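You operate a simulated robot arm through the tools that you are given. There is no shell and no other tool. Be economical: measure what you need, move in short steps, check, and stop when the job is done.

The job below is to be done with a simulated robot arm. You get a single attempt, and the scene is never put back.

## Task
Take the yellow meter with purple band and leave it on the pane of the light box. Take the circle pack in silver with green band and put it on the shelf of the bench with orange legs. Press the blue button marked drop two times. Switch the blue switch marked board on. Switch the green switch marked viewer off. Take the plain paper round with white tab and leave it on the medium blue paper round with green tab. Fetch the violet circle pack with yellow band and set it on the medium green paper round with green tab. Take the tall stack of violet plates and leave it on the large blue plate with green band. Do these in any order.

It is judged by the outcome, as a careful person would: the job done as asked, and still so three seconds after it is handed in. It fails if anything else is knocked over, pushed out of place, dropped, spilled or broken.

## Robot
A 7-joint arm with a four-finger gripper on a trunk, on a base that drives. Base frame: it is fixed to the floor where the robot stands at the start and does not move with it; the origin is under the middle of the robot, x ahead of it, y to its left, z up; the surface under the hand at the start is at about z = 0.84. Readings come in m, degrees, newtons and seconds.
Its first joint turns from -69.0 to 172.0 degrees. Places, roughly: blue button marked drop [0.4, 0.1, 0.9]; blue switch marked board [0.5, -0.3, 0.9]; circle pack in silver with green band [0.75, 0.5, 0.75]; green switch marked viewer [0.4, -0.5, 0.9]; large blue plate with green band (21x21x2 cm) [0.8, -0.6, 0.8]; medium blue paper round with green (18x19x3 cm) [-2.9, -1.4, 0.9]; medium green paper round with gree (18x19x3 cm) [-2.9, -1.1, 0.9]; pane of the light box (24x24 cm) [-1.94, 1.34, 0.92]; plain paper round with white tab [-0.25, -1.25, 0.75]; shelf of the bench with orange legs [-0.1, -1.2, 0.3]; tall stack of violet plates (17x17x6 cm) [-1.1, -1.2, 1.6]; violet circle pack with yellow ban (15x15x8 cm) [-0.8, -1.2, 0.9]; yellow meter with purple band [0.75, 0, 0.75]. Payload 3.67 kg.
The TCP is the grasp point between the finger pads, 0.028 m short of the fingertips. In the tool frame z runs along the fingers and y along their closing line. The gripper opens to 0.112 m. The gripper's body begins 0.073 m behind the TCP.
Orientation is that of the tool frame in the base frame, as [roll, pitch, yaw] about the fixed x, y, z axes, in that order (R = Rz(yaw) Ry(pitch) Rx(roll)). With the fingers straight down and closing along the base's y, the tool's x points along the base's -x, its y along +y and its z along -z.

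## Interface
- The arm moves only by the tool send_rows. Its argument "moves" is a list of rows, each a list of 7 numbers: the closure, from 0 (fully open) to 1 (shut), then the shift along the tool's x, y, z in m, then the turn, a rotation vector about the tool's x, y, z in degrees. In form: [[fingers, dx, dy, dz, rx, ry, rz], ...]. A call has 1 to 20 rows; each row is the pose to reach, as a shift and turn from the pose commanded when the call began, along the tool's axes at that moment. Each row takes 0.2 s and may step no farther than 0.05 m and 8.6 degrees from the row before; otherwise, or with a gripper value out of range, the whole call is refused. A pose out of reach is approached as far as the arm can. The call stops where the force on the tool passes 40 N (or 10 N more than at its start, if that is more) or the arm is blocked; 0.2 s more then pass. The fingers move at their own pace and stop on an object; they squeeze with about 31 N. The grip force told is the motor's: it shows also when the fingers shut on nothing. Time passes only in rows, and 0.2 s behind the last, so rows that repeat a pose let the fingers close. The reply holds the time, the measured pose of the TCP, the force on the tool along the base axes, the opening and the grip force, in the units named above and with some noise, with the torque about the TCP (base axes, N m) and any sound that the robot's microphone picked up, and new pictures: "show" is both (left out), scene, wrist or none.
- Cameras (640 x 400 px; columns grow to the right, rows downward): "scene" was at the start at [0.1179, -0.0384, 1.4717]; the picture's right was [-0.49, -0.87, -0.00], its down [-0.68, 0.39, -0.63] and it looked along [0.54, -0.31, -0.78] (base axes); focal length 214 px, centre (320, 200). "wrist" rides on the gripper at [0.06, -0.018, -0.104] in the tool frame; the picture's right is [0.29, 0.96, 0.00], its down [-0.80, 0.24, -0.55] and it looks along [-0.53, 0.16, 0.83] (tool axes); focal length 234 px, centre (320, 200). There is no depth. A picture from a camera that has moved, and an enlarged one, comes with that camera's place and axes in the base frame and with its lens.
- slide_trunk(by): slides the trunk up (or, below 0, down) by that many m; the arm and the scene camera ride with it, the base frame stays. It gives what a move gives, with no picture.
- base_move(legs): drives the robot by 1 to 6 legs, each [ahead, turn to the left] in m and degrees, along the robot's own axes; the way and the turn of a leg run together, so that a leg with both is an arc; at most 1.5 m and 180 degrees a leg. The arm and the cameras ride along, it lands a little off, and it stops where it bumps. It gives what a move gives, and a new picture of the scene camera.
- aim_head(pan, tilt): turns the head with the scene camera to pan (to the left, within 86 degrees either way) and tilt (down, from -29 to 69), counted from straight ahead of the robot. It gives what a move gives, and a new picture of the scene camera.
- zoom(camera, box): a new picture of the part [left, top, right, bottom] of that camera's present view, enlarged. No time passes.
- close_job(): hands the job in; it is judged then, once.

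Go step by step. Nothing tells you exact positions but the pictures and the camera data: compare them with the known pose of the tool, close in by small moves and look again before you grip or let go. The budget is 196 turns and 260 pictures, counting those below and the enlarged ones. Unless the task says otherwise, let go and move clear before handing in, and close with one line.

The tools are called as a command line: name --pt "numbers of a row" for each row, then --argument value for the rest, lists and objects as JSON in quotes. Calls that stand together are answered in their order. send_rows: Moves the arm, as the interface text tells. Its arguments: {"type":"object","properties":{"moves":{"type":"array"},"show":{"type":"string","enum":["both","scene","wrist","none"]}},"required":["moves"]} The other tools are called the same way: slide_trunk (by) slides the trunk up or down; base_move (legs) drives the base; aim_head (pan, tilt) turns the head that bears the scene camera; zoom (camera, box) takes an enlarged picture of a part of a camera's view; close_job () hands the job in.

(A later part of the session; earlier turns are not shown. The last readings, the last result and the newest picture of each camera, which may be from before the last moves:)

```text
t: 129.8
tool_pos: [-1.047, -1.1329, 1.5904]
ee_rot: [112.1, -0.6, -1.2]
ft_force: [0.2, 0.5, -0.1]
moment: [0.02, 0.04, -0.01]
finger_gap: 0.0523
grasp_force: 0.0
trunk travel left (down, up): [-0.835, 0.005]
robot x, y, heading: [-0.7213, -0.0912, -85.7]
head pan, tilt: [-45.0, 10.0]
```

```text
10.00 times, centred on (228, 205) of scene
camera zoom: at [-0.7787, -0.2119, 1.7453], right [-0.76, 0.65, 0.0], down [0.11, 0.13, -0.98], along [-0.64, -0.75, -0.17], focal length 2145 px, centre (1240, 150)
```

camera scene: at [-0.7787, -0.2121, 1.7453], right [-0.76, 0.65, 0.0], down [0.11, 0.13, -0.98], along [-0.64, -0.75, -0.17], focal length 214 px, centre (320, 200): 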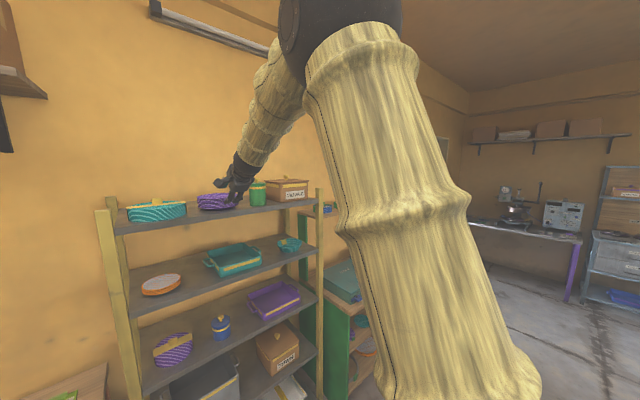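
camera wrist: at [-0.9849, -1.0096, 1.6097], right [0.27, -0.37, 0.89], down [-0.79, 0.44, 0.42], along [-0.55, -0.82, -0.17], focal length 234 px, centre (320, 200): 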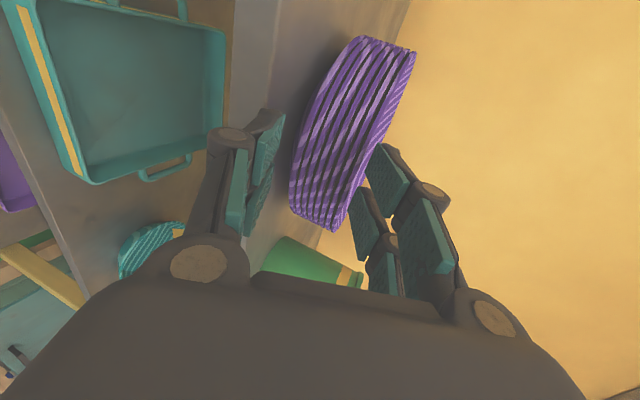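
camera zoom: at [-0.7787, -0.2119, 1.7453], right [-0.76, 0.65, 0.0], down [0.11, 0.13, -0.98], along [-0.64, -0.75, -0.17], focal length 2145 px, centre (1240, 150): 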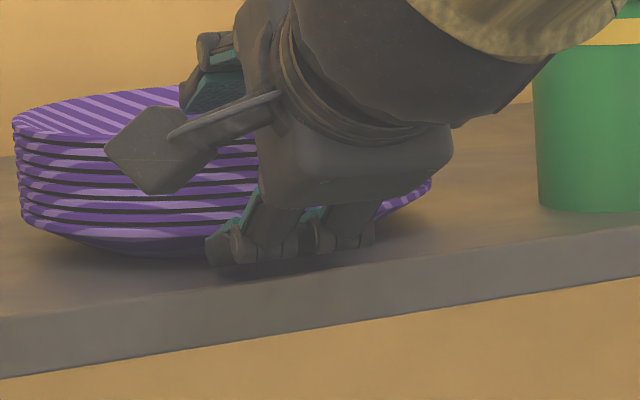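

send_rows --pt "0.53 0 0.0009 0.0052 0 0 0" --pt "0.53 0 0.002 0.0095 0 0 0" --pt "0.53 0 0.002 0.0095 0 0 0" --show "none"

zoom --camera "wrist" --box '[200, 60, 440, 210]'

zoom --camera "scene" --box '[196, 185, 260, 225]'

```text
t: 130.6
tool_pos: [-1.0478, -1.1442, 1.5879]
ee_rot: [112.1, -0.6, -1.3]
ft_force: [0.8, 0.3, -0.1]
moment: [-0.02, 0.01, 0.0]
finger_gap: 0.053
grasp_force: 0.5
trunk travel left (down, up): [-0.835, 0.005]
robot x, y, heading: [-0.7236, -0.0932, -85.8]
head pan, tilt: [-45.0, 10.0]
```

```text
2.67 times, centred on (320, 135) of wrist
camera zoom: at [-0.9853, -1.0413, 1.6096], right [0.27, -0.37, 0.89], down [-0.79, 0.44, 0.42], along [-0.55, -0.82, -0.17], focal length 624 px, centre (320, 373)
```

zoom: 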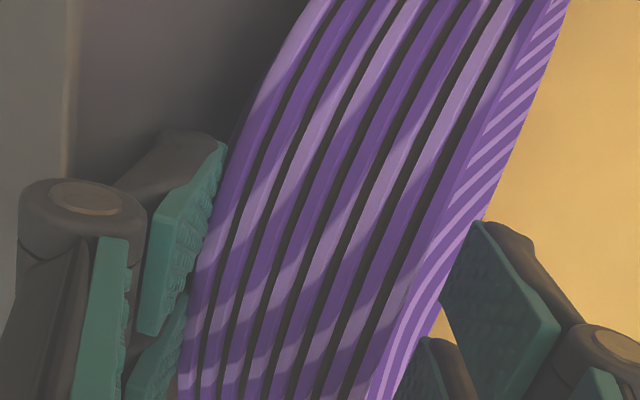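

```text
10.00 times, centred on (228, 205) of scene
camera zoom: at [-0.7787, -0.2121, 1.7453], right [-0.76, 0.65, 0.0], down [0.11, 0.13, -0.98], along [-0.64, -0.75, -0.17], focal length 2145 px, centre (1240, 150)
```

zoom: 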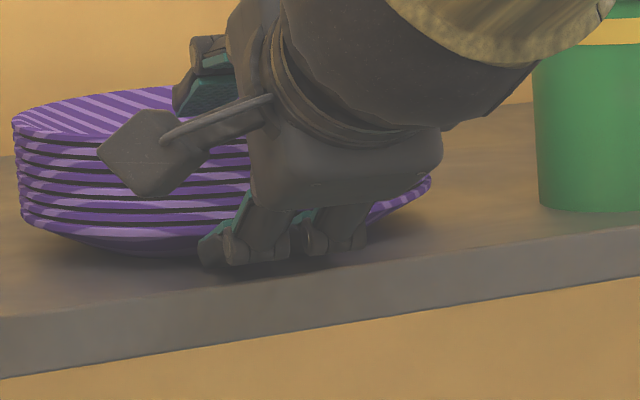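

The gap reading nudged, suggesting a light touch. I close the fingers here.

send_rows --pt "0.6 0 0 0 0 0 0" --pt "0.7 0 0 0 0 0 0" --pt "1 0 0 0 0 0 0" --pt "1 0 0 0 0 0 0" --show "none"

zoom --camera "wrist" --box '[200, 60, 440, 210]'

zoom --camera "scene" --box '[196, 185, 260, 225]'

```text
t: 131.6
tool_pos: [-1.0476, -1.1434, 1.5869]
ee_rot: [112.2, -0.6, -1.3]
ft_force: [-0.4, 0.2, -1.6]
moment: [0.11, 0.0, -0.04]
finger_gap: 0.0397
grasp_force: 30.9
trunk travel left (down, up): [-0.835, 0.005]
robot x, y, heading: [-0.724, -0.0922, -86.0]
head pan, tilt: [-45.0, 10.0]
```

```text
2.67 times, centred on (320, 135) of wrist
camera zoom: at [-0.9853, -1.0417, 1.6094], right [0.27, -0.37, 0.89], down [-0.79, 0.44, 0.42], along [-0.55, -0.82, -0.17], focal length 624 px, centre (320, 373)
```

zoom: 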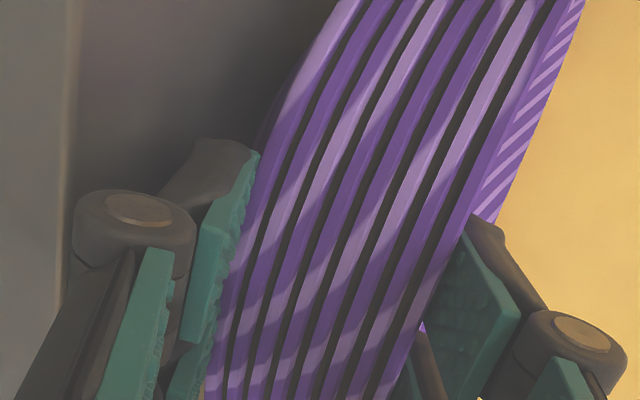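

```text
10.00 times, centred on (228, 205) of scene
camera zoom: at [-0.7787, -0.2126, 1.7452], right [-0.76, 0.65, 0.0], down [0.11, 0.13, -0.98], along [-0.64, -0.75, -0.17], focal length 2145 px, centre (1240, 150)
```

zoom: 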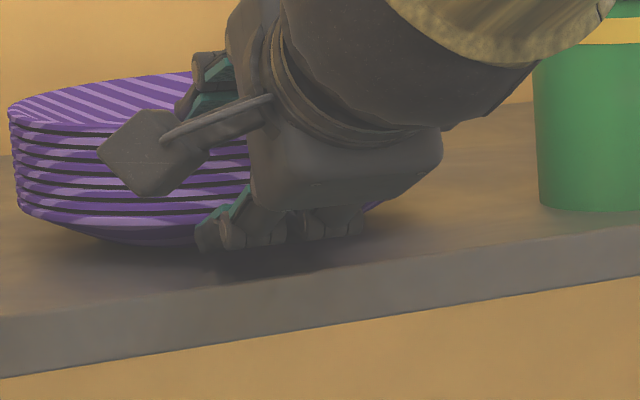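

The rim is clamped (gap 40 mm, 31 N). I lift gently by 3 cm and check for droop.

send_rows --pt "1 0 0.0093 -0.0038 0 0 0" --pt "1 0 0.0185 -0.0075 0 0 0" --pt "1 0 0.0278 -0.0113 0 0 0" --pt "1 0 0.0278 -0.0113 0 0 0" --show "none"

zoom --camera "scene" --box '[180, 160, 276, 220]'

```text
t: 132.6
tool_pos: [-1.0476, -1.1419, 1.6187]
ee_rot: [112.1, -0.6, -1.3]
ft_force: [-0.2, 1.3, -1.4]
moment: [0.14, -0.02, 0.02]
finger_gap: 0.0396
grasp_force: 30.8
trunk travel left (down, up): [-0.835, 0.005]
robot x, y, heading: [-0.7268, -0.094, -85.8]
head pan, tilt: [-45.0, 10.0]
```

```text
6.67 times, centred on (228, 190) of scene
camera zoom: at [-0.7788, -0.2125, 1.7452], right [-0.76, 0.65, 0.0], down [0.11, 0.13, -0.98], along [-0.64, -0.75, -0.17], focal length 1430 px, centre (933, 267)
```

zoom: 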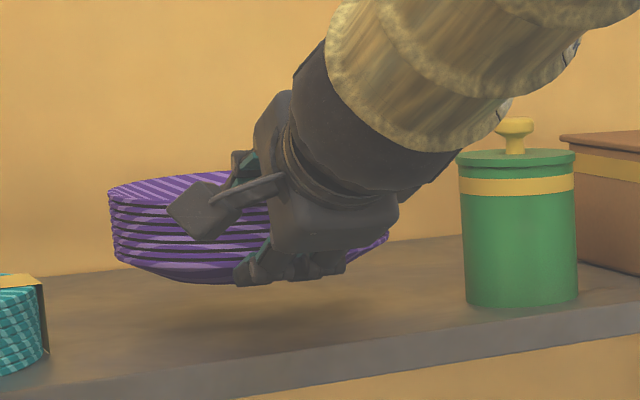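

Excellent: the stack lifted level and light. I raise it further, back out of the rack, and drive towards the front bench.

send_rows --pt "1 0 0.0278 -0.0113 0 0 0" --pt "1 0 0.0556 -0.0226 0 0 0" --pt "1 0 0.0556 -0.0226 0 0 0" --show "none"

base_move --legs '[[-0.4, 0], [0, 29.5], [0.248, 0], [0, 45.5]]'

aim_head --pan -20 --tilt 25

```text
t: 133.4
tool_pos: [-1.0476, -1.1448, 1.6763]
ee_rot: [112.2, -0.7, -1.4]
ft_force: [-1.0, -0.2, -1.2]
moment: [0.17, -0.03, 0.04]
finger_gap: 0.0394
grasp_force: 31.0
trunk travel left (down, up): [-0.835, 0.005]
robot x, y, heading: [-0.7197, -0.0921, -85.9]
head pan, tilt: [-45.0, 10.0]
```

```text
t: 140.8
tool_pos: [0.3041, -0.5011, 1.6784]
ee_rot: [112.1, -0.7, 72.7]
ft_force: [-0.3, -0.4, -1.2]
moment: [0.08, 0.11, -0.04]
finger_gap: 0.0386
grasp_force: 31.0
trunk travel left (down, up): [-0.835, 0.005]
robot x, y, heading: [-0.6195, 0.1, -11.7]
head pan, tilt: [-45.0, 10.0]
camera scene: at [-0.5158, 0.0115, 1.7452], right [-0.84, -0.55, 0.0], down [-0.1, 0.15, -0.98], along [0.54, -0.82, -0.17], focal length 214 px, centre (320, 200)
```

scene: 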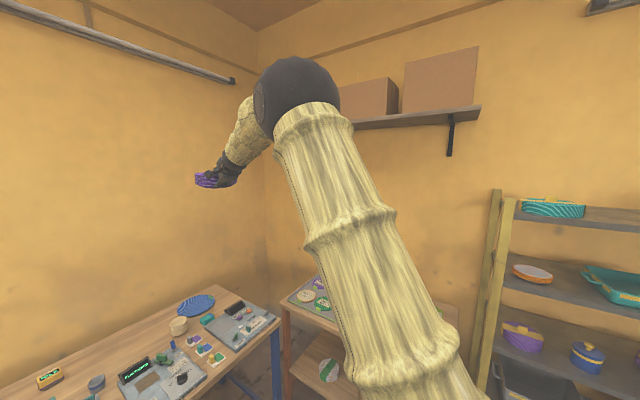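

```text
t: 141.7
tool_pos: [0.3045, -0.501, 1.678]
ee_rot: [112.1, -0.6, 72.7]
ft_force: [-0.1, 0.3, -1.8]
moment: [0.08, 0.16, -0.03]
finger_gap: 0.0385
grasp_force: 30.7
trunk travel left (down, up): [-0.835, 0.005]
robot x, y, heading: [-0.6172, 0.0987, -11.7]
head pan, tilt: [-20.0, 25.0]
camera scene: at [-0.4885, 0.0405, 1.7209], right [-0.53, -0.85, 0.0], down [-0.36, 0.22, -0.91], along [0.77, -0.48, -0.42], focal length 214 px, centre (320, 200)
```

scene: 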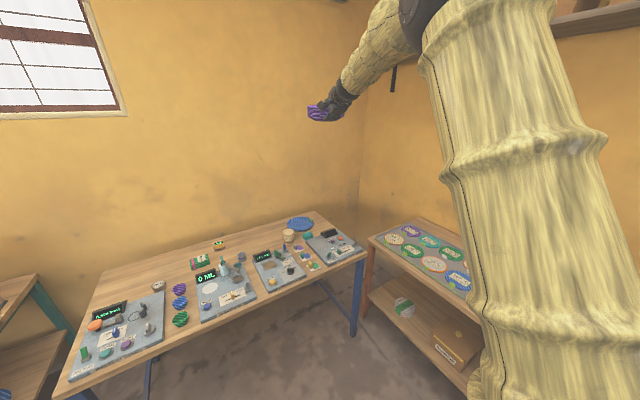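

zoom --camera "scene" --box '[260, 205, 372, 275]'

zoom --camera "scene" --box '[290, 80, 370, 130]'

```text
5.71 times, centred on (316, 240) of scene
camera zoom: at [-0.4885, 0.0405, 1.7209], right [-0.53, -0.85, 0.0], down [-0.36, 0.22, -0.91], along [0.77, -0.48, -0.42], focal length 1226 px, centre (343, -29)
```

zoom: 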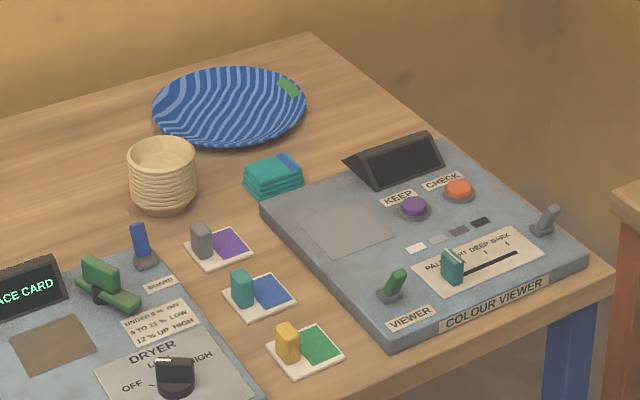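

```text
8.00 times, centred on (330, 105) of scene
camera zoom: at [-0.4885, 0.0405, 1.7209], right [-0.53, -0.85, 0.0], down [-0.36, 0.22, -0.91], along [0.77, -0.48, -0.42], focal length 1716 px, centre (240, 960)
```

zoom: 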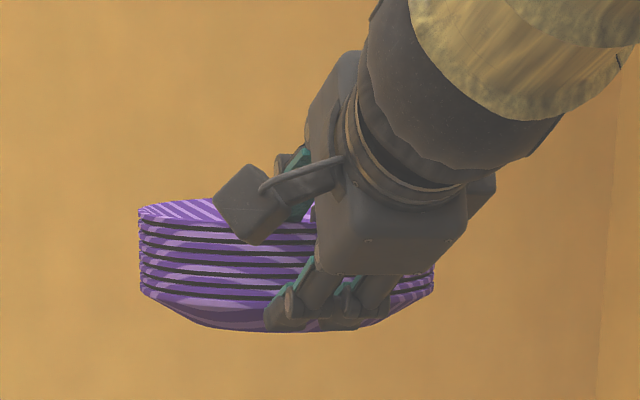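

The plate is at (0.80, -0.584); the clear way in is straight from the -x side over the teal block. I manoeuvre the base to line up with it, staying back for now.

base_move --legs '[[0, 71.7], [-0.386, 0], [0, -57.4], [0.22, 0]]'

slide_trunk --by -0.4

aim_head --pan -20 --tilt 25

```text
t: 151.1
tool_pos: [0.4505, -0.5804, 1.6759]
ee_rot: [112.2, -0.5, 86.5]
ft_force: [-1.0, -0.1, -1.1]
moment: [0.04, 0.12, -0.05]
finger_gap: 0.0376
grasp_force: 30.6
trunk travel left (down, up): [-0.835, 0.005]
robot x, y, heading: [-0.5886, -0.2187, 1.9]
head pan, tilt: [-20.0, 25.0]
camera scene: at [-0.4481, -0.2454, 1.7209], right [-0.31, -0.95, 0.0], down [-0.4, 0.13, -0.91], along [0.86, -0.28, -0.42], focal length 214 px, centre (320, 200)
```

scene: 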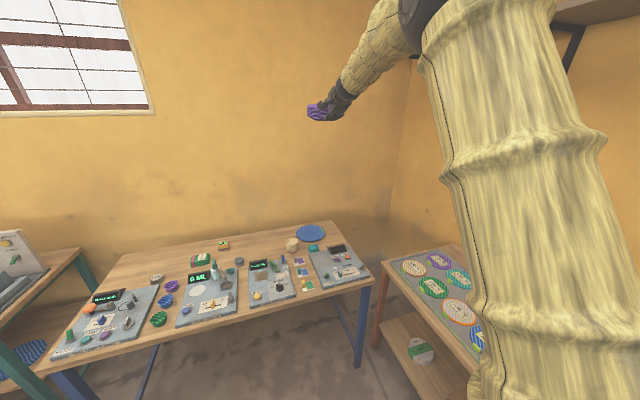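

```text
t: 154.9
tool_pos: [0.4504, -0.5807, 1.2775]
ee_rot: [112.2, -0.6, 86.7]
ft_force: [0.2, 0.0, -2.4]
moment: [0.04, 0.13, -0.01]
finger_gap: 0.0375
grasp_force: 31.5
trunk travel left (down, up): [-0.435, 0.405]
robot x, y, heading: [-0.5879, -0.2177, 2.1]
head pan, tilt: [-20.0, 25.0]
```

```text
t: 155.5
tool_pos: [0.4516, -0.5807, 1.2776]
ee_rot: [112.3, -0.6, 86.6]
ft_force: [-0.1, -0.4, -2.3]
moment: [0.0, 0.15, 0.01]
finger_gap: 0.0375
grasp_force: 31.0
trunk travel left (down, up): [-0.435, 0.405]
robot x, y, heading: [-0.5902, -0.2159, 2.1]
head pan, tilt: [-20.0, 25.0]
camera scene: at [-0.4488, -0.2457, 1.3209], right [-0.31, -0.95, 0.0], down [-0.4, 0.13, -0.91], along [0.86, -0.28, -0.42], focal length 214 px, centre (320, 200)
```

scene: 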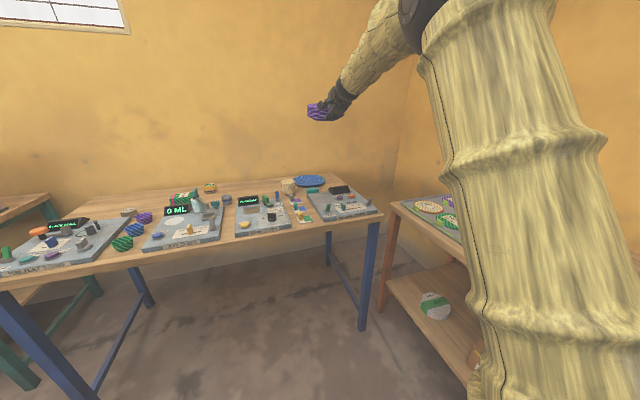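

zoom --camera "scene" --box '[290, 80, 370, 130]'

zoom --camera "wrist" --box '[0, 0, 640, 400]'

```text
8.00 times, centred on (330, 105) of scene
camera zoom: at [-0.4488, -0.2457, 1.3209], right [-0.31, -0.95, 0.0], down [-0.4, 0.13, -0.91], along [0.86, -0.28, -0.42], focal length 1716 px, centre (240, 960)
```

zoom: 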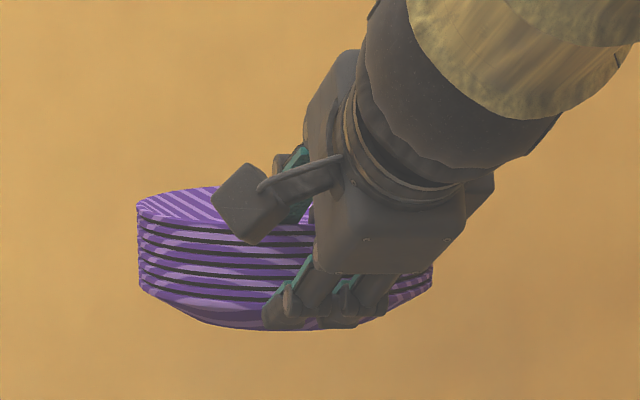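

```text
1.00 times, centred on (320, 200) of wrist (not enlarged: the box is as wide or as high as the picture)
camera zoom: at [0.3507, -0.5153, 1.3001], right [0.38, 0.26, 0.89], down [-0.47, -0.78, 0.42], along [0.8, -0.58, -0.17], focal length 234 px, centre (320, 200)
```

zoom: 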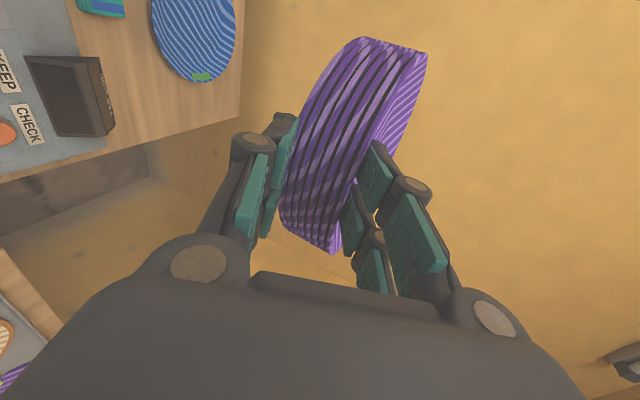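

The grip holds with only a slight creep, so I proceed promptly: forward over the plate, then lower the trunk.

base_move --legs '[[0.255, 0]]'

slide_trunk --by -0.25

zoom --camera "wrist" --box '[0, 0, 640, 400]'

zoom --camera "scene" --box '[240, 60, 400, 160]'

```text
t: 157.3
tool_pos: [0.702, -0.5767, 1.2763]
ee_rot: [112.2, -0.4, 86.3]
ft_force: [0.9, -0.4, -1.7]
moment: [0.05, 0.13, 0.0]
finger_gap: 0.0374
grasp_force: 30.9
trunk travel left (down, up): [-0.435, 0.405]
robot x, y, heading: [-0.3361, -0.2099, 1.8]
head pan, tilt: [-20.0, 25.0]
camera scene: at [-0.1962, -0.2381, 1.3207], right [-0.31, -0.95, 0.0], down [-0.4, 0.13, -0.91], along [0.86, -0.28, -0.42], focal length 214 px, centre (320, 200)
```

scene: 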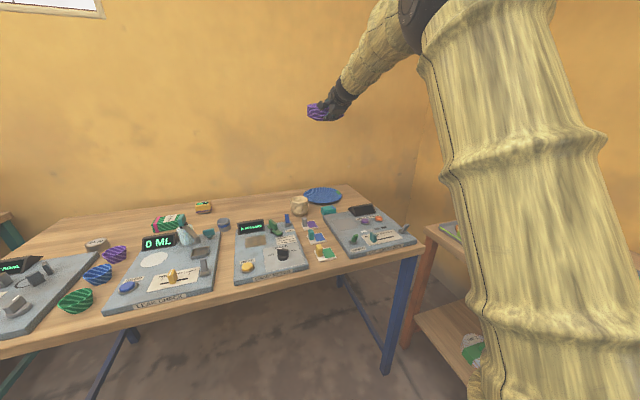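

```text
t: 159.9
tool_pos: [0.7008, -0.5754, 1.028]
ee_rot: [112.2, -0.6, 86.4]
ft_force: [-0.3, -0.9, -1.4]
moment: [0.02, 0.16, 0.01]
finger_gap: 0.0373
grasp_force: 31.3
trunk travel left (down, up): [-0.185, 0.655]
robot x, y, heading: [-0.3349, -0.2098, 1.7]
head pan, tilt: [-20.0, 25.0]
```

```text
1.00 times, centred on (320, 200) of wrist (not enlarged: the box is as wide or as high as the picture)
camera zoom: at [0.6012, -0.5102, 1.0499], right [0.38, 0.26, 0.89], down [-0.47, -0.77, 0.42], along [0.8, -0.58, -0.17], focal length 234 px, centre (320, 200)
```

zoom: 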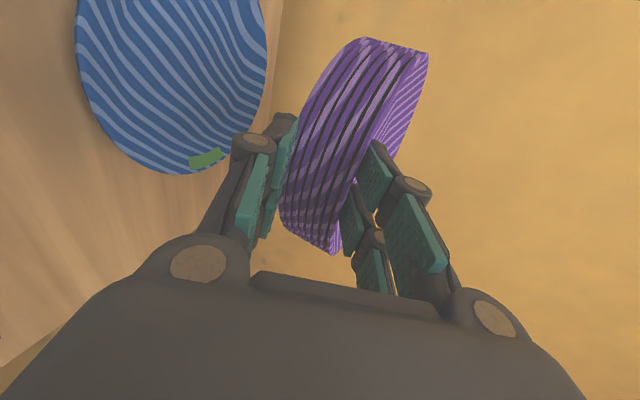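

```text
4.00 times, centred on (320, 110) of scene
camera zoom: at [-0.1974, -0.2378, 1.071], right [-0.31, -0.95, 0.0], down [-0.4, 0.13, -0.91], along [0.86, -0.28, -0.42], focal length 858 px, centre (320, 560)
```

zoom: 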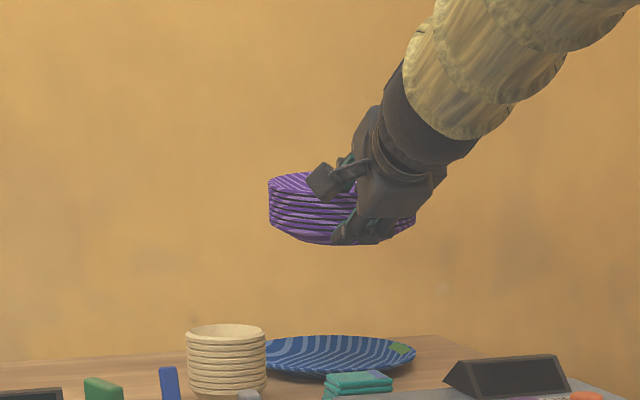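

The stack is over the plate, about 10 cm too high still. I lower the trunk by 9 cm and look.

slide_trunk --by -0.09

zoom --camera "wrist" --box '[0, 0, 640, 400]'

zoom --camera "scene" --box '[260, 80, 388, 160]'

```text
t: 161.1
tool_pos: [0.7013, -0.5761, 0.9384]
ee_rot: [112.2, -0.6, 86.4]
ft_force: [0.4, -0.3, -1.6]
moment: [0.03, 0.13, -0.02]
finger_gap: 0.0371
grasp_force: 30.7
trunk travel left (down, up): [-0.095, 0.745]
robot x, y, heading: [-0.3376, -0.2104, 1.8]
head pan, tilt: [-20.0, 25.0]
```

```text
1.00 times, centred on (320, 200) of wrist (not enlarged: the box is as wide or as high as the picture)
camera zoom: at [0.6011, -0.5102, 0.9602], right [0.38, 0.26, 0.89], down [-0.47, -0.77, 0.42], along [0.8, -0.58, -0.17], focal length 234 px, centre (320, 200)
```

zoom: 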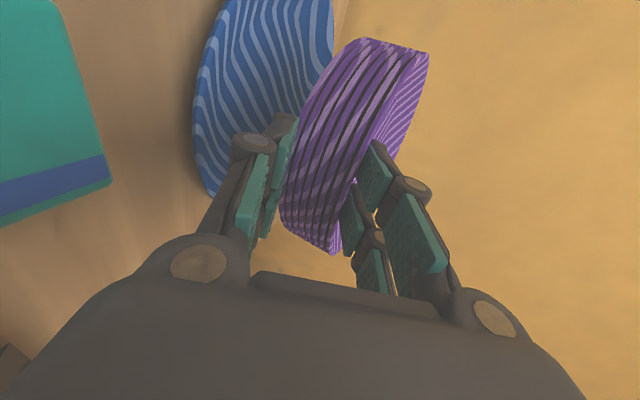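

```text
5.00 times, centred on (324, 120) of scene
camera zoom: at [-0.1975, -0.2377, 0.981], right [-0.31, -0.95, 0.0], down [-0.4, 0.13, -0.91], along [0.86, -0.28, -0.42], focal length 1072 px, centre (300, 600)
```

zoom: 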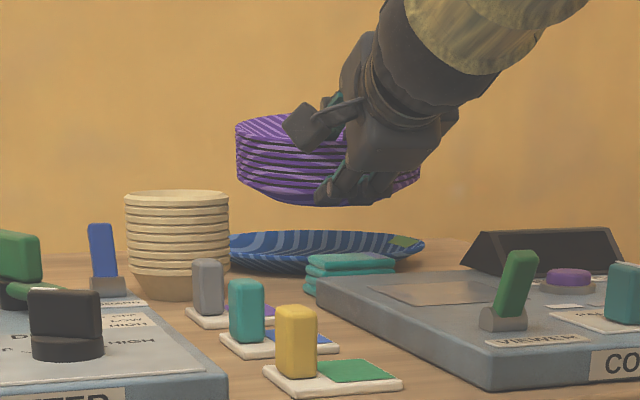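

Aligned laterally. I tilt the near side up by 6° (so the far foot lands first and the hand clears the teal block) and descend 2.5 cm.

send_rows --pt "1 0 -0.009 0.004 3 0 0" --pt "1 0 -0.0185 0.0075 6 0 0" --pt "1 0 -0.0232 0.0094 6 0 0" --pt "1 0 -0.0232 0.0094 6 0 0" --show "wrist"

zoom --camera "scene" --box '[280, 95, 376, 155]'

```text
t: 162.1
tool_pos: [0.7004, -0.576, 0.9123]
ee_rot: [118.2, -0.6, 86.4]
ft_force: [-0.3, -0.1, -2.3]
moment: [0.03, 0.12, 0.01]
finger_gap: 0.0371
grasp_force: 31.2
trunk travel left (down, up): [-0.095, 0.745]
robot x, y, heading: [-0.3392, -0.2097, 2.0]
head pan, tilt: [-20.0, 25.0]
camera wrist: at [0.604, -0.5105, 0.9459], right [0.47, 0.25, 0.85], down [-0.43, -0.78, 0.46], along [0.77, -0.58, -0.26], focal length 234 px, centre (320, 200)
```

wrist: 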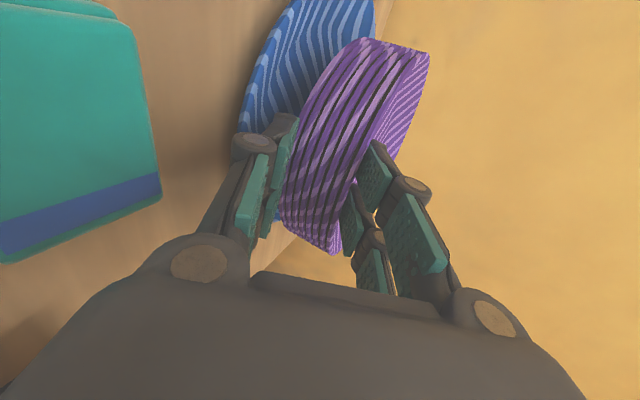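

```text
6.67 times, centred on (328, 125) of scene
camera zoom: at [-0.1974, -0.2378, 0.9809], right [-0.31, -0.95, 0.0], down [-0.4, 0.13, -0.91], along [0.86, -0.28, -0.42], focal length 1430 px, centre (267, 700)
```

zoom: 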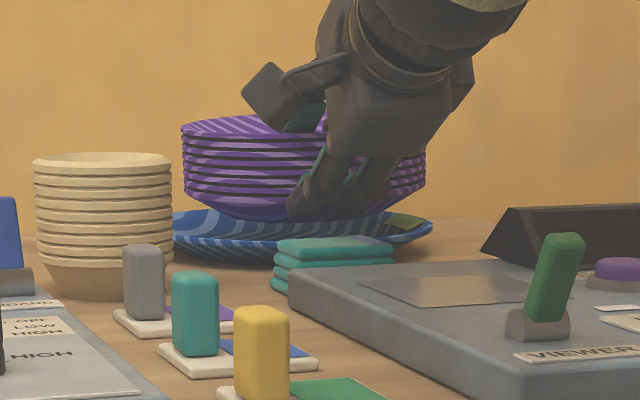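

send_rows --pt "1 0 -0.0026 0.0014 0 0 0" --pt "1 0 -0.0053 0.0028 0 0 0" --pt "1 0 -0.0053 0.0028 0 0 0" --show "none"

send_rows --pt "1 0 -0.0026 0.0014 0 0 0" --pt "1 0 -0.0053 0.0028 0 0 0" --pt "1 0 -0.0053 0.0028 0 0 0" --show "none"

zoom --camera "scene" --box '[280, 95, 376, 155]'

```text
t: 162.9
tool_pos: [0.7013, -0.5751, 0.9077]
ee_rot: [118.2, -0.6, 86.4]
ft_force: [0.2, -0.6, -1.2]
moment: [0.02, 0.14, 0.03]
finger_gap: 0.0371
grasp_force: 31.5
trunk travel left (down, up): [-0.095, 0.745]
robot x, y, heading: [-0.3388, -0.2096, 2.1]
head pan, tilt: [-20.0, 25.0]
```

```text
t: 163.7
tool_pos: [0.7007, -0.5756, 0.9025]
ee_rot: [118.2, -0.6, 86.4]
ft_force: [0.2, -0.1, -1.5]
moment: [-0.01, 0.14, 0.02]
finger_gap: 0.0371
grasp_force: 31.1
trunk travel left (down, up): [-0.095, 0.745]
robot x, y, heading: [-0.3329, -0.2145, 1.8]
head pan, tilt: [-20.0, 25.0]
```

```text
6.67 times, centred on (328, 125) of scene
camera zoom: at [-0.1974, -0.2378, 0.9809], right [-0.31, -0.95, 0.0], down [-0.4, 0.13, -0.91], along [0.86, -0.28, -0.42], focal length 1430 px, centre (267, 700)
```

zoom: 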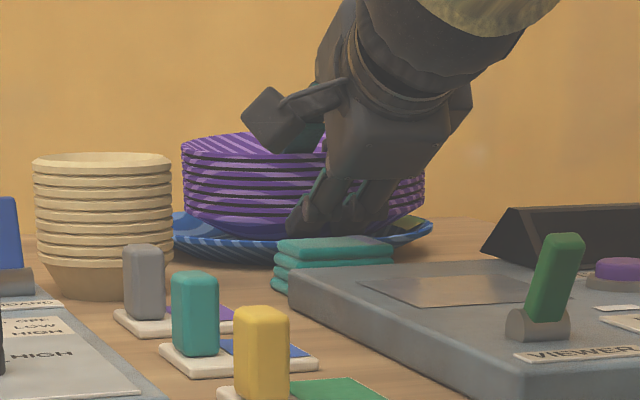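

send_rows --pt "1 0 -0.0018 0.001 0 0 0" --pt "1 0 -0.0035 0.0019 0 0 0" --pt "1 0 -0.0035 0.0019 0 0 0" --show "none"

send_rows --pt "1 0 -0.0018 0.001 0 0 0" --pt "1 0 -0.0035 0.0019 0 0 0" --pt "1 0 -0.0035 0.0019 0 0 0" --show "wrist"

zoom --camera "scene" --box '[280, 95, 376, 155]'

```text
t: 164.5
tool_pos: [0.6999, -0.5748, 0.897]
ee_rot: [118.3, -0.6, 86.4]
ft_force: [-0.5, -0.4, -1.4]
moment: [0.04, 0.13, 0.0]
finger_gap: 0.0373
grasp_force: 30.9
trunk travel left (down, up): [-0.095, 0.745]
robot x, y, heading: [-0.3382, -0.2098, 2.0]
head pan, tilt: [-20.0, 25.0]
```

```text
t: 165.3
tool_pos: [0.701, -0.5764, 0.8955]
ee_rot: [118.1, -0.5, 86.3]
ft_force: [1.5, -0.5, 12.8]
moment: [-0.13, -0.39, -0.01]
finger_gap: 0.0369
grasp_force: 31.4
trunk travel left (down, up): [-0.095, 0.745]
robot x, y, heading: [-0.3365, -0.2089, 1.7]
head pan, tilt: [-20.0, 25.0]
camera wrist: at [0.6033, -0.5099, 0.9285], right [0.47, 0.25, 0.85], down [-0.43, -0.78, 0.46], along [0.77, -0.58, -0.26], focal length 234 px, centre (320, 200)
```

wrist: 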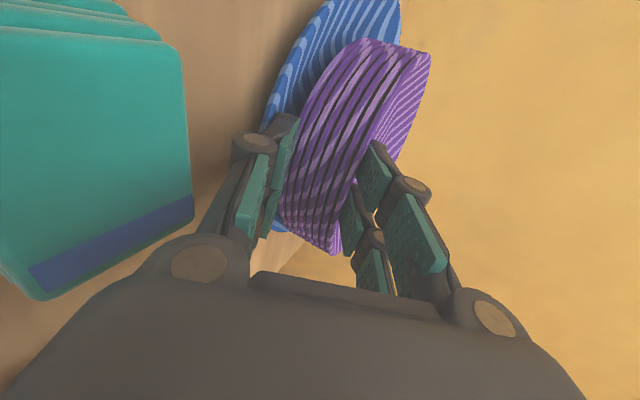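

```text
6.67 times, centred on (328, 125) of scene
camera zoom: at [-0.1984, -0.2375, 0.9812], right [-0.31, -0.95, 0.0], down [-0.4, 0.13, -0.91], along [0.86, -0.28, -0.42], focal length 1430 px, centre (267, 700)
```

zoom: 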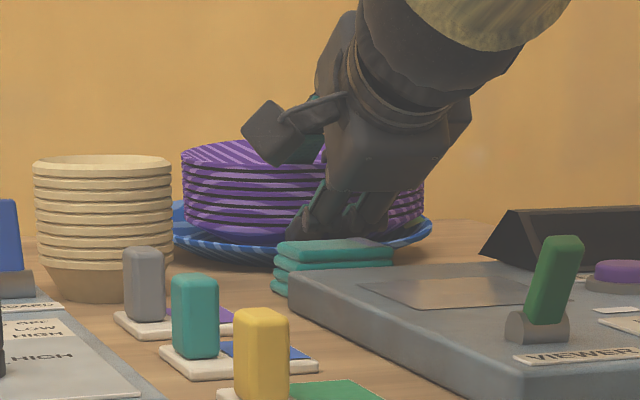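

Contact felt (the lower finger has met the plate's rim and the stack is all but down). I open a little while moving up in step, so the upper finger frees the stack gently.

send_rows --pt "0.64 0 0.001 0 0 0 0" --pt "0.6 0 0.004 0 0 0 0" --pt "0.55 0 0.0065 0 0 0 0" --pt "0.5 0 0.0092 0 0 0 0" --pt "0.5 0 0.0092 0 0 0 0" --show "wrist"

zoom --camera "scene" --box '[280, 95, 376, 155]'

```text
t: 166.5
tool_pos: [0.7043, -0.5759, 0.9015]
ee_rot: [118.2, -0.6, 86.4]
ft_force: [0.8, 0.0, 2.8]
moment: [0.0, -0.03, 0.03]
finger_gap: 0.0543
grasp_force: 0.0
trunk travel left (down, up): [-0.095, 0.745]
robot x, y, heading: [-0.3374, -0.2103, 1.8]
head pan, tilt: [-20.0, 25.0]
camera wrist: at [0.6083, -0.5104, 0.9341], right [0.47, 0.25, 0.85], down [-0.43, -0.78, 0.46], along [0.77, -0.58, -0.26], focal length 234 px, centre (320, 200)
```

wrist: 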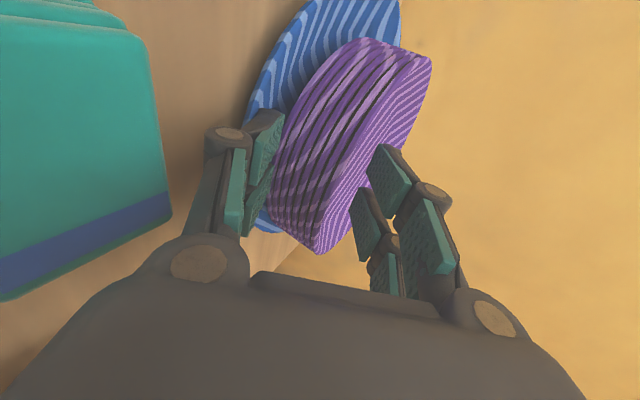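

```text
6.67 times, centred on (328, 125) of scene
camera zoom: at [-0.1977, -0.2376, 0.9809], right [-0.31, -0.95, 0.0], down [-0.4, 0.13, -0.91], along [0.86, -0.28, -0.42], focal length 1430 px, centre (267, 700)
```

zoom: 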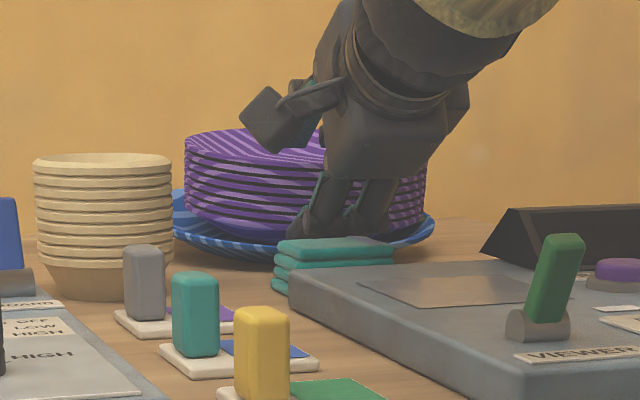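

The stack is resting in the plate. I draw the lower finger out along its own direction in small steps.

send_rows --pt "0.5 0 0 -0.004 0 0 0" --pt "0.5 0 0 -0.008 0 0 0" --pt "0.5 0 0 -0.012 0 0 0" --pt "0.5 0 0 -0.016 0 0 0" --pt "0.5 0 0 -0.016 0 0 0" --show "wrist"

zoom --camera "scene" --box '[280, 95, 376, 155]'

```text
t: 167.7
tool_pos: [0.6912, -0.5732, 0.9085]
ee_rot: [118.2, -0.6, 86.3]
ft_force: [-0.3, 0.2, -0.2]
moment: [-0.02, 0.02, -0.03]
finger_gap: 0.056
grasp_force: 0.0
trunk travel left (down, up): [-0.095, 0.745]
robot x, y, heading: [-0.3319, -0.2117, 1.9]
head pan, tilt: [-20.0, 25.0]
camera wrist: at [0.594, -0.5095, 0.9418], right [0.47, 0.25, 0.85], down [-0.43, -0.78, 0.46], along [0.77, -0.58, -0.26], focal length 234 px, centre (320, 200)
```

wrist: 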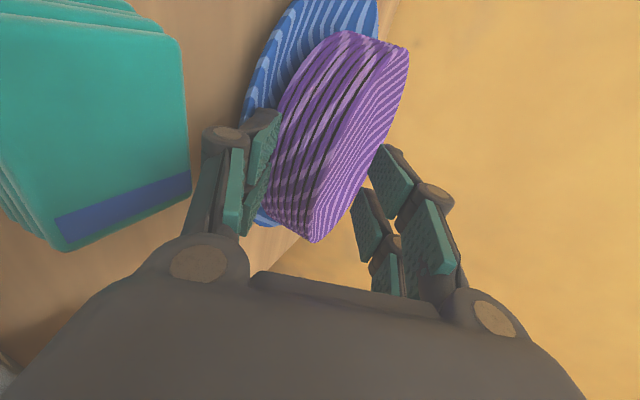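

```text
6.67 times, centred on (328, 125) of scene
camera zoom: at [-0.1976, -0.2377, 0.9809], right [-0.31, -0.95, 0.0], down [-0.4, 0.13, -0.91], along [0.86, -0.28, -0.42], focal length 1430 px, centre (267, 700)
```

zoom: 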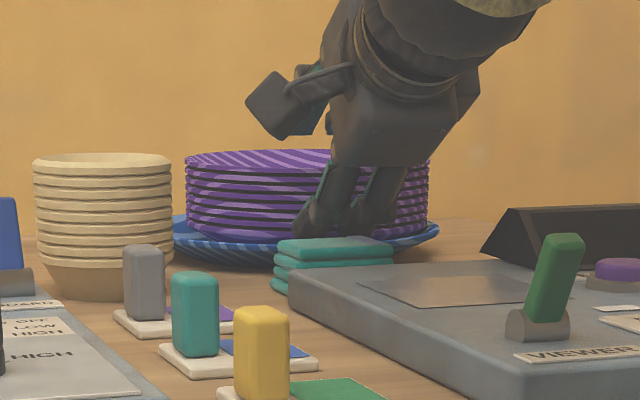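

Free of load, and the stack sits level in the plate. I continue backing off, then rise with the trunk and check.

send_rows --pt "0.5 0 0 -0.02 0 0 0" --pt "0.5 0 0 -0.04 0 0 0" --pt "0.5 0 0.01 -0.06 0 0 0" --pt "0.5 0 0.03 -0.07 0 0 0" --show "none"

slide_trunk --by 0.3

base_move --legs '[[-0.25, 0]]'

zoom --camera "scene" --box '[240, 150, 400, 250]'

```text
t: 168.7
tool_pos: [0.6415, -0.5711, 0.9677]
ee_rot: [118.3, -0.6, 86.3]
ft_force: [0.5, -0.3, 0.0]
moment: [-0.01, 0.01, 0.01]
finger_gap: 0.0563
grasp_force: 0.0
trunk travel left (down, up): [-0.095, 0.745]
robot x, y, heading: [-0.336, -0.2099, 1.7]
head pan, tilt: [-20.0, 25.0]
```

```text
t: 171.7
tool_pos: [0.6425, -0.5726, 1.2675]
ee_rot: [118.2, -0.7, 86.4]
ft_force: [-0.1, -0.4, 0.2]
moment: [0.01, 0.03, -0.01]
finger_gap: 0.0557
grasp_force: 0.0
trunk travel left (down, up): [-0.395, 0.445]
robot x, y, heading: [-0.3386, -0.2105, 1.6]
head pan, tilt: [-20.0, 25.0]
```

```text
t: 173.6
tool_pos: [0.3897, -0.5784, 1.2689]
ee_rot: [118.1, -0.7, 86.5]
ft_force: [-0.6, -1.8, 0.5]
moment: [-0.01, 0.03, -0.05]
finger_gap: 0.0562
grasp_force: 0.0
trunk travel left (down, up): [-0.395, 0.445]
robot x, y, heading: [-0.5886, -0.2156, 1.9]
head pan, tilt: [-20.0, 25.0]
camera scene: at [-0.4499, -0.2456, 1.2811], right [-0.31, -0.95, 0.0], down [-0.4, 0.13, -0.91], along [0.86, -0.28, -0.42], focal length 214 px, centre (320, 200)
```

scene: 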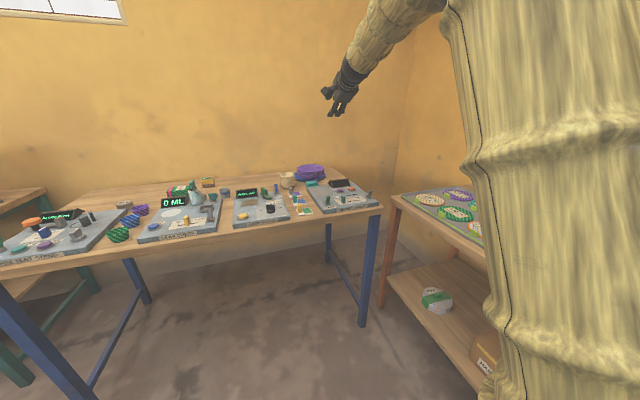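

```text
4.00 times, centred on (320, 200) of scene
camera zoom: at [-0.4499, -0.2456, 1.2811], right [-0.31, -0.95, 0.0], down [-0.4, 0.13, -0.91], along [0.86, -0.28, -0.42], focal length 858 px, centre (320, 200)
```

zoom: 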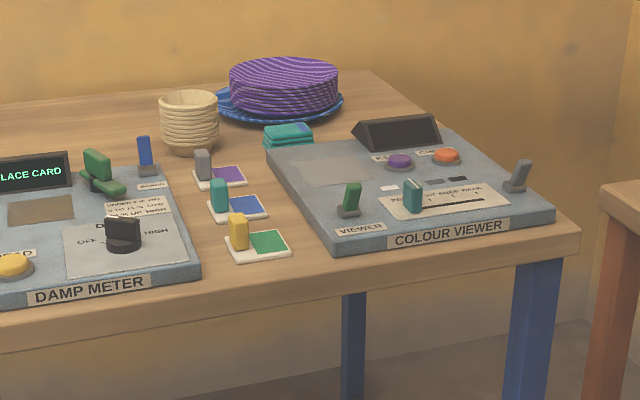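

The plates are done and stand properly on the blue plate. Next is the yellow meter at about (0.88, 0): I set the tool vertical again and drive over.

send_rows --pt "0 0 -0.003 -0.02 8 0 0" --pt "0 0 -0.006 -0.04 16 0 0" --pt "0 0 -0.01 -0.06 24 0 0" --pt "0 0 -0.013 -0.08 32 0 0" --pt "0 0 -0.016 -0.1 40 0 0" --pt "0 0 -0.02 -0.12 48 0 0" --pt "0 0 -0.023 -0.14 56 0 0" --pt "0 0 -0.026 -0.155 62 0 0" --pt "0 0 -0.026 -0.155 62 0 0" --show "none"

slide_trunk --by 0.2

base_move --legs '[[0, 39], [0.75, 0], [0, -30]]'

zoom --camera "wrist" --box '[0, 0, 640, 400]'

```text
t: 175.6
tool_pos: [0.2416, -0.5698, 1.319]
ee_rot: [-179.8, -0.6, 86.5]
ft_force: [0.4, 0.1, 0.3]
moment: [0.06, 0.03, 0.0]
finger_gap: 0.1122
grasp_force: 0.0
trunk travel left (down, up): [-0.395, 0.445]
robot x, y, heading: [-0.5872, -0.2162, 1.9]
head pan, tilt: [-20.0, 25.0]
```

```text
t: 177.7
tool_pos: [0.2421, -0.5706, 1.5187]
ee_rot: [-179.8, -0.5, 86.5]
ft_force: [0.5, 0.4, 0.2]
moment: [-0.01, -0.03, 0.03]
finger_gap: 0.112
grasp_force: 0.0
trunk travel left (down, up): [-0.595, 0.245]
robot x, y, heading: [-0.5879, -0.2204, 1.9]
head pan, tilt: [-20.0, 25.0]
```

```text
t: 185.1
tool_pos: [0.856, 0.0622, 1.5195]
ee_rot: [-179.9, -0.6, 95.9]
ft_force: [0.6, -0.3, -0.1]
moment: [0.01, 0.01, 0.02]
finger_gap: 0.1119
grasp_force: 0.0
trunk travel left (down, up): [-0.595, 0.245]
robot x, y, heading: [-0.0211, 0.2714, 11.2]
head pan, tilt: [-20.0, 25.0]
camera scene: at [0.1217, 0.2667, 1.4809], right [-0.15, -0.99, 0.0], down [-0.42, 0.06, -0.91], along [0.9, -0.13, -0.42], focal length 214 px, centre (320, 200)
```

scene: 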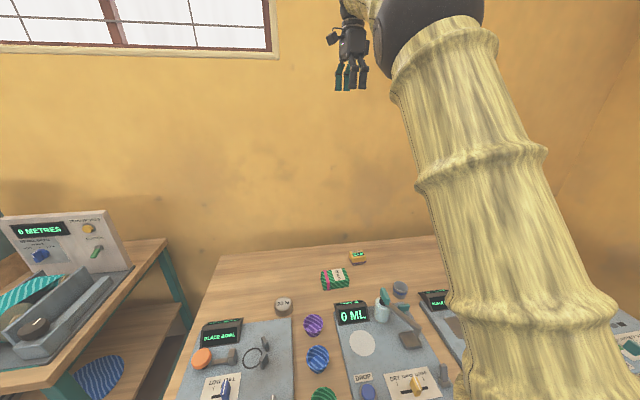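

```text
1.00 times, centred on (320, 200) of wrist (not enlarged: the box is as wide or as high as the picture)
camera zoom: at [0.8323, 0.119, 1.6228], right [0.92, 0.39, 0.0], down [0.32, -0.77, 0.54], along [0.21, -0.5, -0.84], focal length 234 px, centre (320, 200)
```

zoom: 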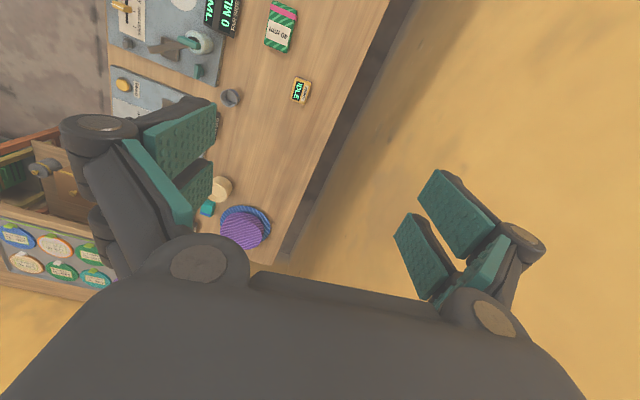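

zoom --camera "wrist" --box '[276, 70, 324, 100]'

zoom --camera "scene" --box '[334, 240, 382, 270]'

```text
13.33 times, centred on (300, 85) of wrist
camera zoom: at [0.8323, 0.119, 1.6228], right [0.92, 0.39, 0.0], down [0.32, -0.77, 0.54], along [0.21, -0.5, -0.84], focal length 3122 px, centre (587, 1733)
```

zoom: 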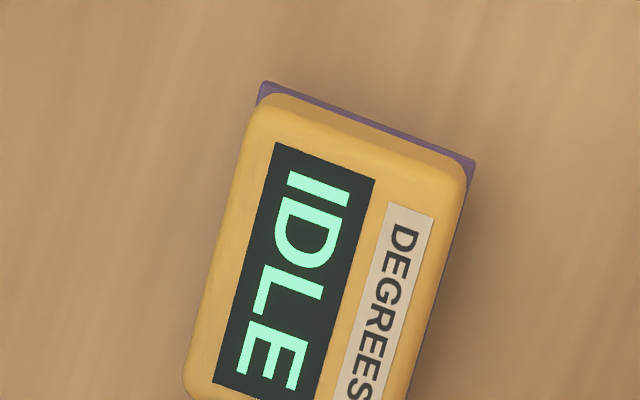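

```text
13.33 times, centred on (358, 255) of scene
camera zoom: at [0.1217, 0.2667, 1.4809], right [-0.15, -0.99, 0.0], down [-0.42, 0.06, -0.91], along [0.9, -0.13, -0.42], focal length 2860 px, centre (-187, -533)
```

zoom: 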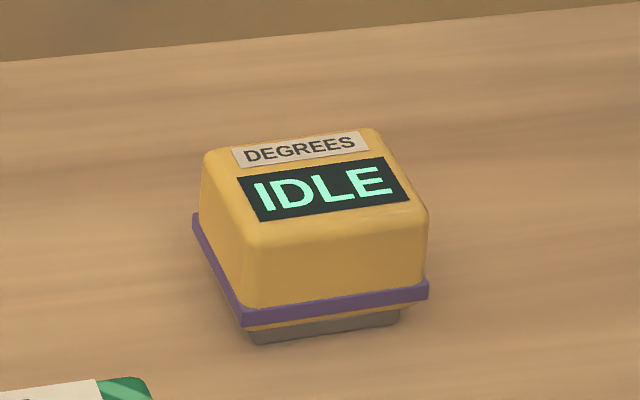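

The meter is a 5 x 6 cm box at about (0.818, 0.002), and the tool's closing line is already aligned with its short side. I descend above it.

send_rows --pt "0 -0.01 -0.01 0.045 0 0 0" --pt "0 -0.02 -0.02 0.09 0 0 0" --pt "0 -0.03 -0.03 0.135 0 0 0" --pt "0 -0.045 -0.04 0.18 0 0 0" --pt "0 -0.056 -0.044 0.225 0 0 0" --pt "0 -0.056 -0.044 0.27 0 0 0" --pt "0 -0.056 -0.044 0.315 0 0 0" --pt "0 -0.056 -0.044 0.36 0 0 0" --pt "0 -0.056 -0.044 0.405 0 0 0" --pt "0 -0.056 -0.044 0.45 0 0 0" --pt "0 -0.056 -0.044 0.49 0 0 0" --pt "0 -0.056 -0.044 0.51 0 0 0" --pt "0 -0.056 -0.044 0.51 0 0 0" --show "wrist"

aim_head --pan -30 --tilt 35

```text
t: 187.9
tool_pos: [0.8194, 0.0088, 1.0071]
ee_rot: [-179.9, -0.6, 96.0]
ft_force: [0.2, 0.8, 0.0]
moment: [-0.01, -0.04, 0.0]
finger_gap: 0.1121
grasp_force: 0.0
trunk travel left (down, up): [-0.595, 0.245]
robot x, y, heading: [-0.0179, 0.2708, 11.3]
head pan, tilt: [-20.0, 25.0]
camera wrist: at [0.7945, 0.0645, 1.1114], right [0.92, 0.39, 0.0], down [0.32, -0.77, 0.54], along [0.21, -0.5, -0.84], focal length 234 px, centre (320, 200)
```

wrist: 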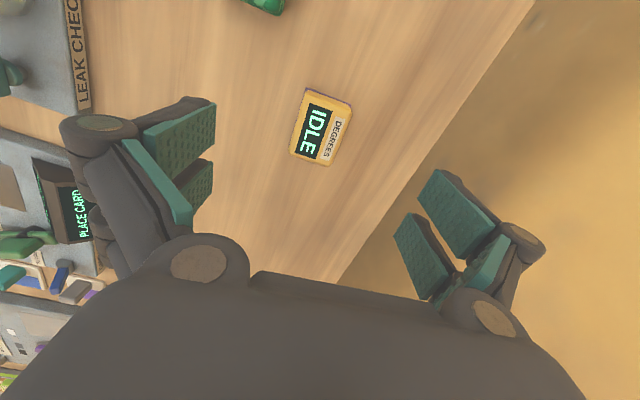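

```text
t: 188.6
tool_pos: [0.8194, 0.0082, 1.0082]
ee_rot: [-179.8, -0.6, 96.0]
ft_force: [0.7, -0.1, 0.0]
moment: [0.01, -0.03, -0.04]
finger_gap: 0.1121
grasp_force: 0.1
trunk travel left (down, up): [-0.595, 0.245]
robot x, y, heading: [-0.022, 0.2734, 11.1]
head pan, tilt: [-30.0, 35.0]
camera scene: at [0.1143, 0.253, 1.4652], right [-0.32, -0.95, 0.0], down [-0.54, 0.18, -0.82], along [0.78, -0.26, -0.57], focal length 214 px, centre (320, 200)
```

scene: 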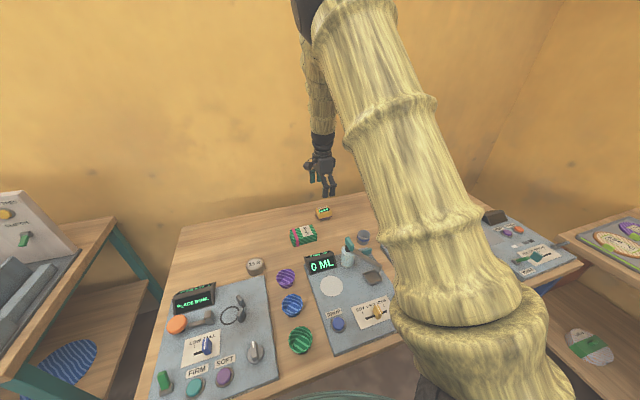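

Well aligned. I go straight down and grip.

send_rows --pt "0 0 0 0.04 0 0 0" --pt "0 0 0 0.08 0 0 0" --pt "0 0 0 0.105 0 0 0" --pt "0 0 0 0.119 0 0 0" --pt "0 0 0 0.119 0 0 0" --pt "0.4 0 0 0.119 0 0 0" --pt "1 0 0 0.119 0 0 0" --pt "1 0 0 0.119 0 0 0" --pt "1 0 0 0.119 0 0 0" --pt "1 0 0 0.08 0 0 0" --pt "1 0 0 0.04 0 0 0" --show "wrist"

```text
t: 191.0
tool_pos: [0.8165, 0.0104, 0.9673]
ee_rot: [-179.8, -0.6, 96.0]
ft_force: [0.2, -0.3, -0.6]
moment: [0.04, -0.01, -0.02]
finger_gap: 0.0477
grasp_force: 30.9
trunk travel left (down, up): [-0.595, 0.245]
robot x, y, heading: [-0.0203, 0.272, 11.4]
head pan, tilt: [-30.0, 35.0]
camera wrist: at [0.7919, 0.066, 1.0713], right [0.92, 0.39, 0.0], down [0.32, -0.77, 0.54], along [0.21, -0.5, -0.84], focal length 234 px, centre (320, 200)
```

wrist: 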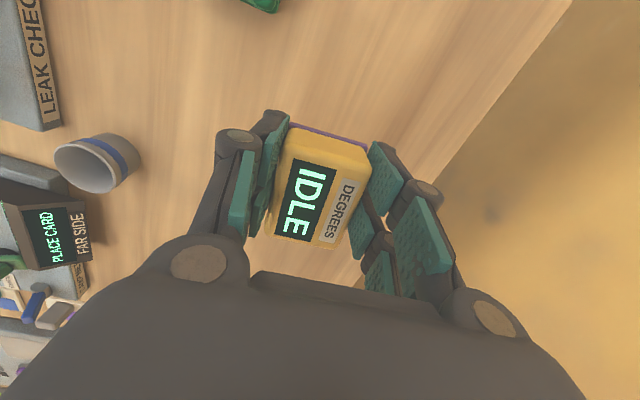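

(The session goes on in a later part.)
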